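You operate a simulated robot arm through the tools that you are given. There is no shell and no other tool. Be economical: measure what you need, move in short steps, check, and stop when the job is done.

Carry out the task below with a simulated robot arm. There is one attempt and no reset: what you move stays moved.

TASK
Shut the stir bars drawer.

It is judged by the outcome, as a careful person would: the job done as asked, and still so three seconds after it is handed in. It fails if anything else is knocked over, pushed out of place, dropped, spilled or broken.

THE ROBOT
A 6-joint arm with a two-finger parallel gripper, fixed in place. Base frame: the origin is at the foot of the arm, x ahead of it, y to its left, z up. Lengths are in m, angles in rad, forces in N, time in s.
With the tool pointing down near the work surface it reaches from about 0.26 to 0.68 m from the base axis. Its first joint turns from -1.152 to 1.152 rad. Payload 2.9 kg.
Tool frame: the origin (TCP) lies between the finger pads and is the grasp point; the fingertips stand 0.03 m ahead of it; z points along the fingers, y is the line along which they close. The gripper opens to 0.11 m. The fingers are 0.02 m wide and 0.01 m thick; the gripper's body (0.048 by 0.112 m) begins 0.055 m behind the TCP.
Orientation is that of the tool frame in the base frame, as [roll, pitch, yaw] about the fixed x, y, z axes, in that order (R = Rz(yaw) Ry(pitch) Rx(roll)). With the fingers straight down and closing along the base's y, the tool's x points along the base's -x, its y along +y and its z along -z.

THE INTERFACE
- The arm moves only by the tool nudge_tool. Its argument "motion" is a list of rows, each an object of numbers (a shift or turn left out is 0, a gripper value left out holds the last): "x", "y", "z": the shift along the base's x, y, z in m; "ax", "ay", "az": the turn, a rotation vector about the base's x, y, z in rad. In form: [{"x": .., "y": .., "z": .., "ax": .., "ay": .., "az": ..}, ...]. A call has 1 to 12 rows; each row shifts and turns the commanded pose from where the row before left it. "jaw" is the gripper command, from -1 (shut) to 1 (fully open), values between in proportion, set as the call begins (left out, the last holds). A row lasts 0.2 s, in which the tool goes at most 0.05 m and 0.15 rad; a call with a longer step from one row to the next is refused whole, and so is a gripper value outside its range. A pose out of reach is approached as far as the arm can. The call stops where the force on the tool passes 40 N (or 10 N more than at its start, if that is more) or the arm is blocked; 0.2 s more then pass. The fingers move at their own pace (about 0.108 m/s each) and stop on an object; they squeeze with about 20 N. The grip force told is the motor's: it shows also when the fingers shut on nothing. Time passes only in rows, and 0.2 s behind the last, so rows that do not move let the fingers close. It gives the time, the measured TCP pose, the force on the tool (base axes), the opening and the grip force at its end, in the units of the frame above (readings bear some noise), and new pictures: "show" is both (left out), scene, wrist or none.
- Cameras (640 x 400 px; columns grow to the right, rows downward): "scene" is fixed at [0.0628, 0.4302, 1.3738]; the picture's right is [-0.85, -0.52, 0.00], its down [-0.35, 0.58, -0.74] and it looks along [0.38, -0.63, -0.67] (base axes); focal length 311 px, centre (320, 200). "wrist" rides on the gripper at [-0.036, 0, -0.057] in the tool frame; the picture's right is [0.00, -1.00, 0.00], its down [0.97, 0.00, -0.24] and it looks along [0.24, 0.00, 0.97] (tool axes); focal length 218 px, centre (320, 200).
- point_at(camera, pixels): for up to 12 pixels [column, row] of the newest picture of that camera ("zoom" is the newest enlarged one), the place [x, y, z] in the base frame of the surface seen there, good to about 0.002 m. No time passes.
- close_up(camera, box): a new picture of the part [left, top, right, bottom] of that camera's present view, enlarged. No time passes.
- close_job(): hands the job in; it is judged then, once.

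Work in short steps. Measure before you move; look again where a grasp or a placing could have gone wrong, and mend it. You have 60 turns and 120 pictures in all, the two below and enlarged ones among them. Open the gripper and draw the arm clear of the work before you hand the job in, unless the task says otherwise; then end with one line.

The tools are called after "Request:" by a JSON object that holds its "name" and its "arguments". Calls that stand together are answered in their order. nudge_tool: Moves the arm, as the interface text tells. Its arguments: {"type":"object","properties":{"motion":{"type":"array","items":{"type":"object","properties":{"x":{"type":"number"},"y":{"type":"number"},"z":{"type":"number"},"ax":{"type":"number"},"ay":{"type":"number"},"az":{"type":"number"}}}},"jaw":{"type":"number"},"show":{"type":"string","enum":["both","scene","wrist","none"]}},"required":["motion"]} The other tools are called the same way: point_at (camera, pixels) gives the place of the surface under pixels of a picture; close_up (camera, box) takes an enlarged picture of a part of a camera's view; close_job () hands the job in.

At the start:

```text
time_s: 0.0
eef_pos: [0.354, 0.089, 1.0445]
tool_rot: [3.14, 0.0, -3.14]
contact_force: [0.4, 0.5, -1.1]
finger_gap: 0.1102
grasp_force: 0.1
```

scene: 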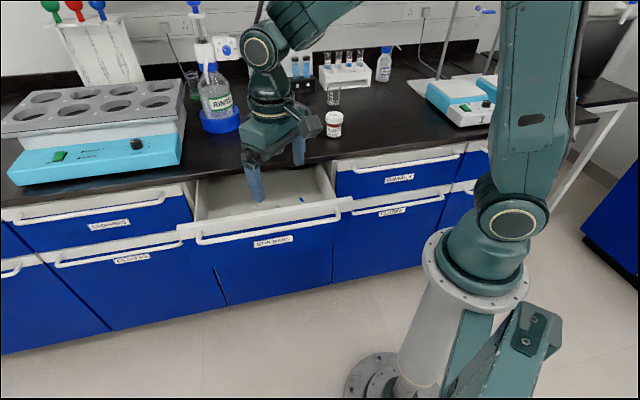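
wrist: 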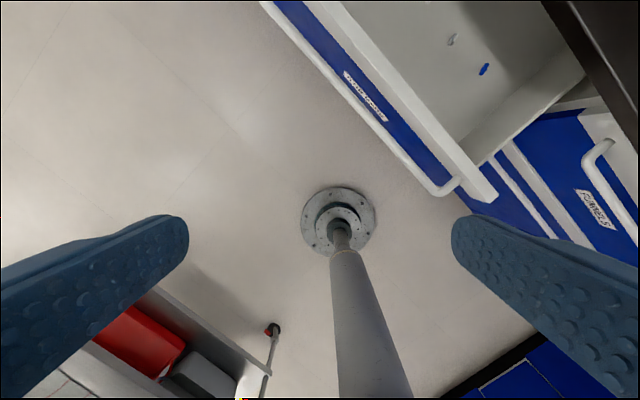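

I'll look closely at the open drawer and its label, and measure its front.

Request:
{"name": "close_up", "arguments": {"camera": "scene", "box": [160, 130, 400, 280]}}

Request:
{"name": "point_at", "arguments": {"camera": "scene", "pixels": [[185, 228], [350, 202], [200, 240], [338, 217], [270, 228], [273, 240], [110, 224], [400, 179], [60, 232], [160, 202], [340, 170], [455, 155]]}}

```text
2.67 times, centred on (280, 205) of scene
```

zoom: 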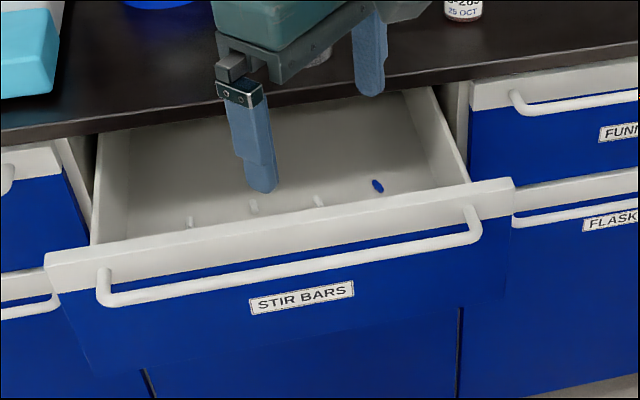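

```text
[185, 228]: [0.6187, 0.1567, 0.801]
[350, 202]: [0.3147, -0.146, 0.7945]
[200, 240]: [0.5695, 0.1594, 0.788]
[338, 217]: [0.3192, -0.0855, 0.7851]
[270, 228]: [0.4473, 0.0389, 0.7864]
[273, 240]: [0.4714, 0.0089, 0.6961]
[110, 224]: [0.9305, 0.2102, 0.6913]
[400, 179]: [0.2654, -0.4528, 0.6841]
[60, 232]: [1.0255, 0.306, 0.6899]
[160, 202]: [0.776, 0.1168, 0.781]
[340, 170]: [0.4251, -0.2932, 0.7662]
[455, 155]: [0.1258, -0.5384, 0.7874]
```

The drawer front runs at 45° in the base frame, with closing direction (0.707, -0.707). The handle is at s=(x-y)/√2≈0.288, and the face needs to go from 0.327 to about 0.508, level with its neighbours. Next I measure the counter edge and nearby objects for clearance.

Request:
{"name": "point_at", "arguments": {"camera": "scene", "pixels": [[220, 176], [200, 180], [345, 157], [345, 152], [333, 125], [225, 130], [226, 165], [320, 158], [302, 198], [255, 216], [180, 150], [300, 222]]}}

Request:
{"name": "nudge_tool", "arguments": {"motion": [{"az": -0.15}, {"az": -0.15}, {"az": -0.15}, {"az": -0.15}, {"az": -0.15}, {"az": -0.035}], "jaw": -1}}

```text
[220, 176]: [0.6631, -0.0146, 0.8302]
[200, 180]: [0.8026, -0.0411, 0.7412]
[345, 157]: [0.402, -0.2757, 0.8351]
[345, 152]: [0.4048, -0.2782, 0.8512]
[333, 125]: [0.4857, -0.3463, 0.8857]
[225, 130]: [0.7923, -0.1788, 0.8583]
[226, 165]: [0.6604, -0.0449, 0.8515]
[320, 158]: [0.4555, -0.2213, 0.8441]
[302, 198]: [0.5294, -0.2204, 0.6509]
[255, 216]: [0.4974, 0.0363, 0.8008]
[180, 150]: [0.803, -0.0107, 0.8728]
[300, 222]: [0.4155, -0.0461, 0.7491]
```

```text
time_s: 1.4
eef_pos: [0.354, 0.0893, 1.0441]
tool_rot: [3.141, 0.001, 2.353]
contact_force: [-0.2, -0.1, 0.6]
finger_gap: 0.0
grasp_force: 20.6
```

scene: 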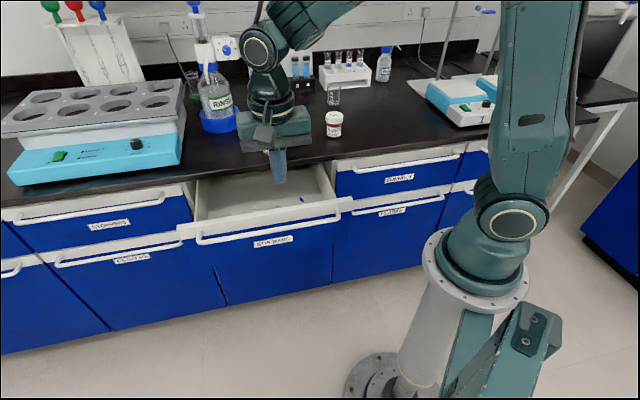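
wrist: 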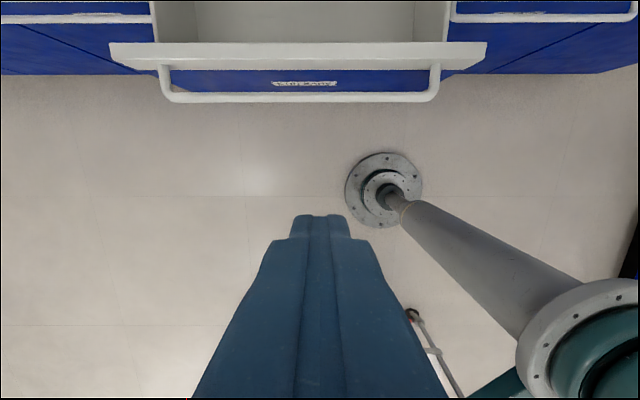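

The counter's front edge is at s≈0.479, z 0.83–0.85, and the closed handle will be at about s=0.470. I'll tilt the tool 0.5 rad so the fingers lead and the body stays back, then descend in front of the handle.

Request:
{"name": "nudge_tool", "arguments": {"motion": [{"ax": -0.0884, "ay": -0.0884, "x": 0.006, "y": 0.006}, {"ax": -0.0884, "ay": -0.0884, "x": 0.006, "y": 0.006}, {"ax": -0.0884, "ay": -0.0884}, {"ax": -0.0884, "ay": -0.0884}, {"z": -0.045}, {"z": -0.045}, {"z": -0.045}, {"z": -0.045}, {"z": -0.045}, {"z": -0.029}]}}

```text
time_s: 3.6
eef_pos: [0.3671, 0.1013, 0.7891]
tool_rot: [3.141, 0.502, 2.355]
contact_force: [0.5, -1.0, -0.3]
finger_gap: 0.0
grasp_force: 20.0
```

scene: 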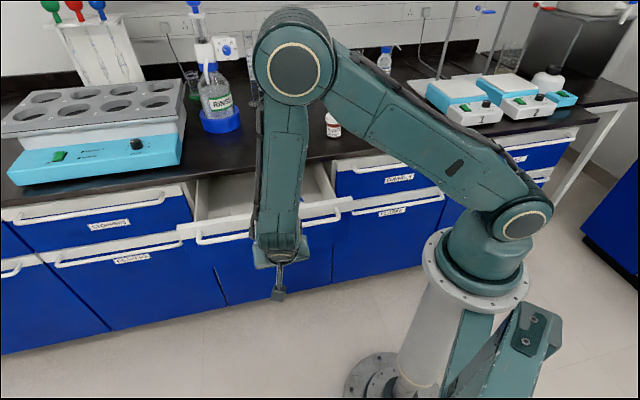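
wrist: 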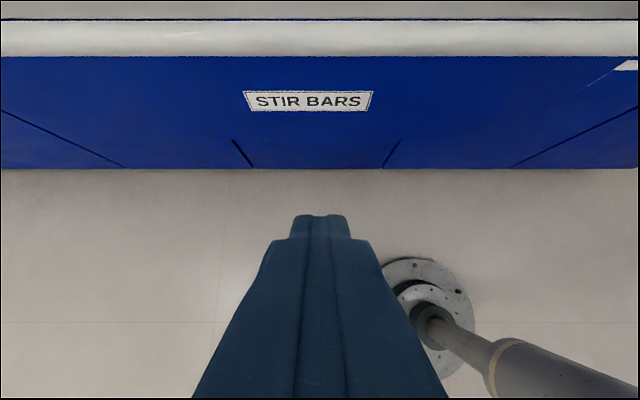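

The tool is in front of the handle's middle at s≈0.188, and contact is expected near s≈0.27. I approach slowly along (0.707, -0.707).

Request:
{"name": "nudge_tool", "arguments": {"motion": [{"x": 0.014, "y": -0.014}, {"x": 0.014, "y": -0.014}, {"x": 0.014, "y": -0.014}, {"x": 0.01, "y": -0.01}, {"x": 0.007, "y": -0.007}, {"x": 0.007, "y": -0.007}, {"x": 0.007, "y": -0.007}]}}

```text
time_s: 5.2
eef_pos: [0.4397, 0.0281, 0.7929]
tool_rot: [-3.141, 0.501, 2.356]
contact_force: [0.0, -0.5, 0.1]
finger_gap: 0.0
grasp_force: 19.9
```

scene: 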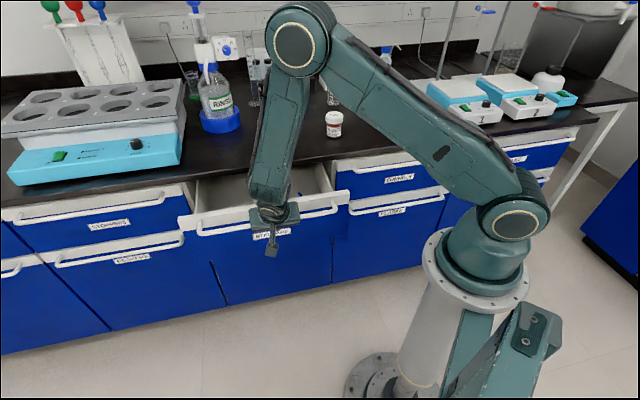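
wrist: 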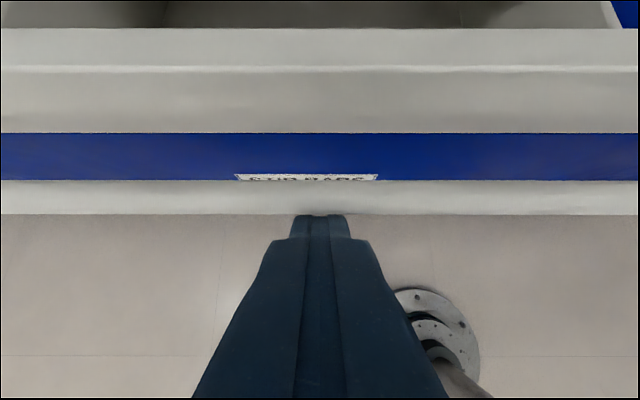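

The finger is at the handle and z has risen slightly. I lower it 3 mm and keep pushing.

Request:
{"name": "nudge_tool", "arguments": {"motion": [{"x": 0.007, "y": -0.007, "z": -0.003}, {"x": 0.007, "y": -0.007}, {"x": 0.007, "y": -0.007}, {"x": 0.007, "y": -0.007}, {"x": 0.007, "y": -0.007}, {"x": 0.007, "y": -0.007}]}}

```text
time_s: 6.6
eef_pos: [0.4818, -0.0147, 0.7896]
tool_rot: [3.14, 0.502, 2.356]
contact_force: [-0.4, 0.0, -0.2]
finger_gap: 0.0
grasp_force: 20.6
```

scene: 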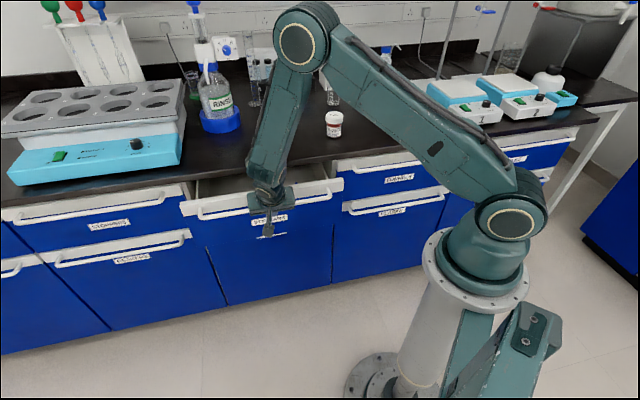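
wrist: 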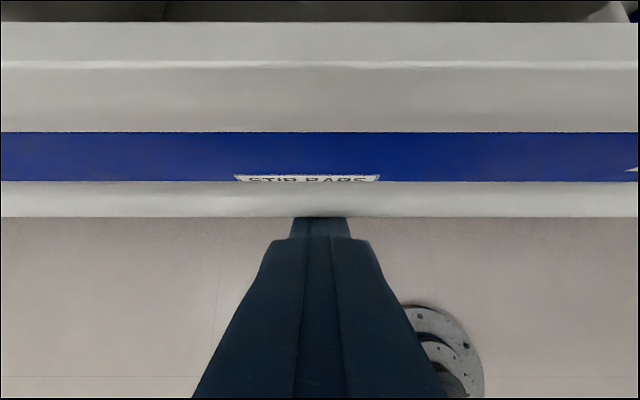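

The drawer is sliding in with little force. I check where the forearm and gripper sit relative to the counter edge before continuing.

Request:
{"name": "point_at", "arguments": {"camera": "scene", "pixels": [[300, 45], [250, 172], [249, 160], [270, 120], [268, 170], [258, 205], [290, 205], [310, 205], [190, 210], [334, 185]]}}

Request:
{"name": "close_up", "arguments": {"camera": "scene", "box": [160, 130, 400, 280]}}

```text
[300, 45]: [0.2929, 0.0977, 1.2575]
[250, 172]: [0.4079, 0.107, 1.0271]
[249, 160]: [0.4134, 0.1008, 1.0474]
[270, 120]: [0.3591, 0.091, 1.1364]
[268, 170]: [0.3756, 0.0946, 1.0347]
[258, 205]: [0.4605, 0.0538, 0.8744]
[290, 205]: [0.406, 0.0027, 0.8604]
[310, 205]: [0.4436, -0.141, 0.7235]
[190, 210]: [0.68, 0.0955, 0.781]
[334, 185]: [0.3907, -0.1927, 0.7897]
```

```text
2.67 times, centred on (280, 205) of scene
```

zoom: 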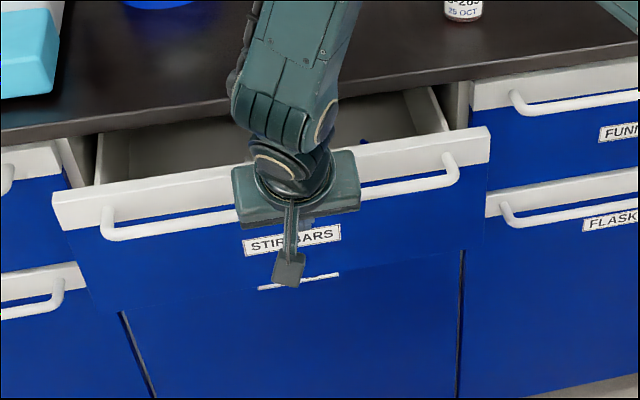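

Clearances are good and the face is at s≈0.413, so about 0.095 remains. I push another 0.08.

Request:
{"name": "nudge_tool", "arguments": {"motion": [{"x": 0.007, "y": -0.007}, {"x": 0.007, "y": -0.007}, {"x": 0.007, "y": -0.007}, {"x": 0.007, "y": -0.007}, {"x": 0.007, "y": -0.007}, {"x": 0.007, "y": -0.007}, {"x": 0.007, "y": -0.007}, {"x": 0.007, "y": -0.007}]}}

Request:
{"name": "close_up", "arguments": {"camera": "scene", "box": [160, 130, 400, 280]}}

Request:
{"name": "point_at", "arguments": {"camera": "scene", "pixels": [[200, 192], [320, 173], [200, 225], [320, 210]]}}

```text
time_s: 8.4
eef_pos: [0.5376, -0.0702, 0.7874]
tool_rot: [-3.141, 0.5, 2.358]
contact_force: [0.7, 1.2, -0.1]
finger_gap: 0.0
grasp_force: 20.3
```

scene: 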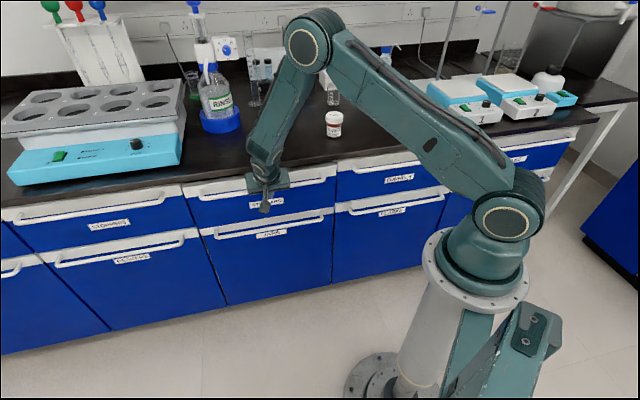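
wrist: 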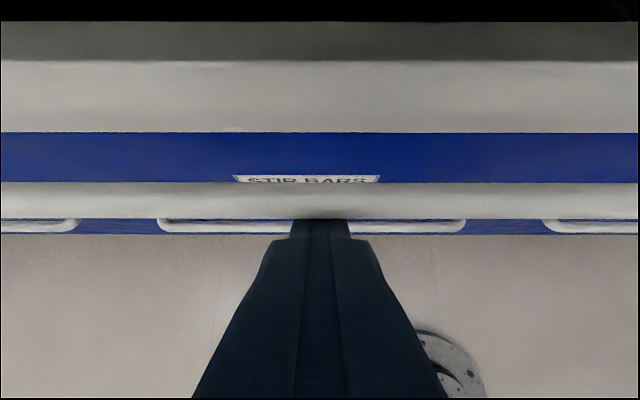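

```text
2.67 times, centred on (280, 205) of scene
```

zoom: 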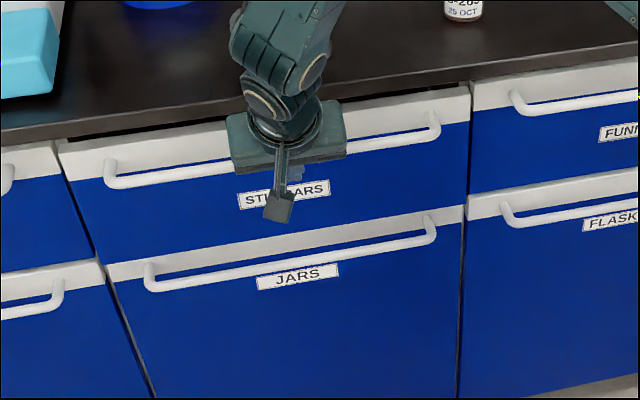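

```text
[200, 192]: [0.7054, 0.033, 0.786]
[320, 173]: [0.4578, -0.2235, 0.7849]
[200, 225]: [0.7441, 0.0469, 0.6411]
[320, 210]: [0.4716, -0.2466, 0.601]
```

About 15–20 mm remain. I push in small steps until resistance stops the motion.

Request:
{"name": "nudge_tool", "arguments": {"motion": [{"x": 0.003, "y": -0.003}, {"x": 0.003, "y": -0.003}, {"x": 0.003, "y": -0.003}, {"x": 0.002, "y": -0.002}, {"x": 0.0015, "y": -0.0015}, {"x": 0.0015, "y": -0.0015}, {"x": 0.0015, "y": -0.0015}, {"x": 0.0015, "y": -0.0015}, {"x": 0.0015, "y": -0.0015}]}}

Request:
{"name": "close_up", "arguments": {"camera": "scene", "box": [160, 130, 400, 280]}}

Request:
{"name": "point_at", "arguments": {"camera": "scene", "pixels": [[195, 187], [310, 169], [200, 210], [320, 190], [160, 213], [370, 180]]}}

```text
time_s: 10.5
eef_pos: [0.5512, -0.0841, 0.7834]
tool_rot: [-3.137, 0.481, 2.364]
contact_force: [-2.3, 0.8, 0.0]
finger_gap: 0.0001
grasp_force: 19.8
stopped in row 9: the force on the tool passed its limit (the readings are from after the stop); the commanded pose is now the measured one
```

scene: 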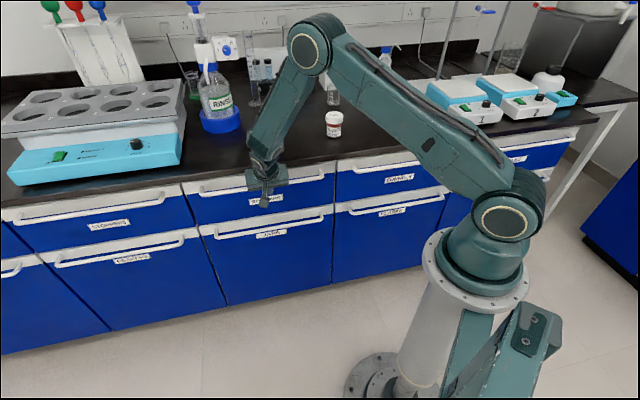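
wrist: 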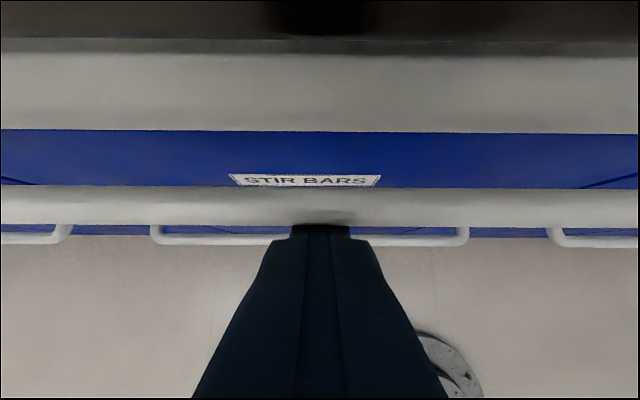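

```text
2.67 times, centred on (280, 205) of scene
```

zoom: 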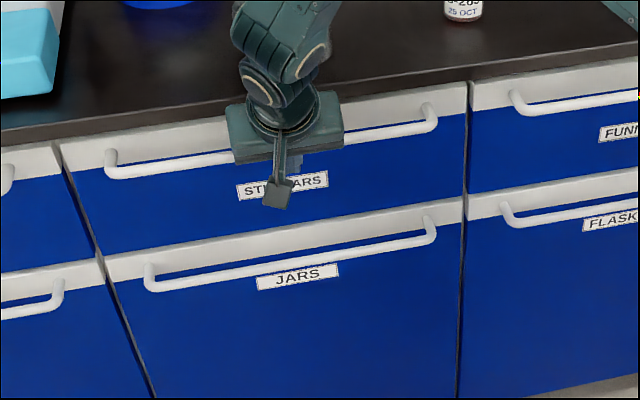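

```text
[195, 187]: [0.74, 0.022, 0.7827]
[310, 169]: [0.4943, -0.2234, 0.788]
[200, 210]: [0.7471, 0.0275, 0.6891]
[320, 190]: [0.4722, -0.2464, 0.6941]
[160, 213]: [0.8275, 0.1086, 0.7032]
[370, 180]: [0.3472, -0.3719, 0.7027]
```

The drawer face is at x-y≈0.718–0.719, flush with both neighbours (0.719), and it hit its stop. I back straight out and raise the arm clear.

Request:
{"name": "nudge_tool", "arguments": {"motion": [{"x": -0.01, "y": 0.01}, {"x": -0.03, "y": 0.03}, {"x": -0.03, "y": 0.03}, {"x": -0.03, "y": 0.03}, {"x": -0.03, "y": 0.03}, {"x": -0.03, "y": 0.03}, {"z": 0.045}, {"z": 0.045}, {"z": 0.045}, {"z": 0.045}, {}], "show": "none"}}

Request:
{"name": "nudge_tool", "arguments": {"motion": [{}, {}, {}, {}], "jaw": 1, "show": "scene"}}

Request:
{"name": "point_at", "arguments": {"camera": "scene", "pixels": [[195, 187], [310, 169], [200, 210], [320, 190], [160, 213], [370, 180]]}}

```text
time_s: 12.9
eef_pos: [0.3886, 0.0757, 0.9633]
tool_rot: [-3.136, 0.483, 2.365]
contact_force: [0.2, 0.0, 0.6]
finger_gap: 0.0
grasp_force: 20.1
```

```text
time_s: 13.9
eef_pos: [0.3897, 0.0759, 0.9631]
tool_rot: [-3.136, 0.484, 2.364]
contact_force: [-0.4, -0.3, 0.2]
finger_gap: 0.1099
grasp_force: 0.0
```

scene: 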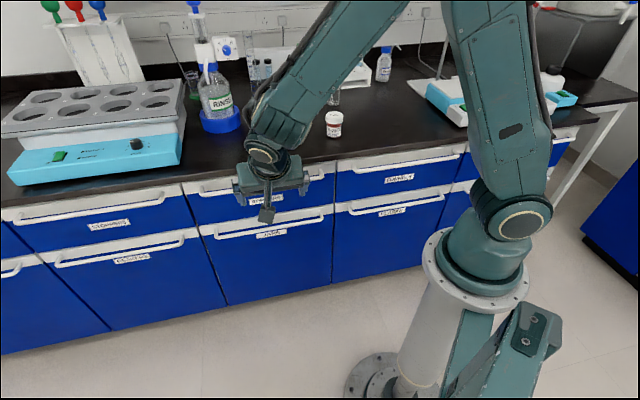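

```text
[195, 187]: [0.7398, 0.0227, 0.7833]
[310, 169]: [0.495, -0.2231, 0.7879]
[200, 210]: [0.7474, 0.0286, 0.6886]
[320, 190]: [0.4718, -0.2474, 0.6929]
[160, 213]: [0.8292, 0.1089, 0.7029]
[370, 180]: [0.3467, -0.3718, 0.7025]
```

The drawer has stayed flush, nothing else has moved, and the arm is clear with the gripper open, so I hand in.

Request:
{"name": "close_job", "arguments": {}}

```text
The job is handed in.
```

The stir bars drawer is shut, its front level with the drawers on either side, and nothing else was disturbed.
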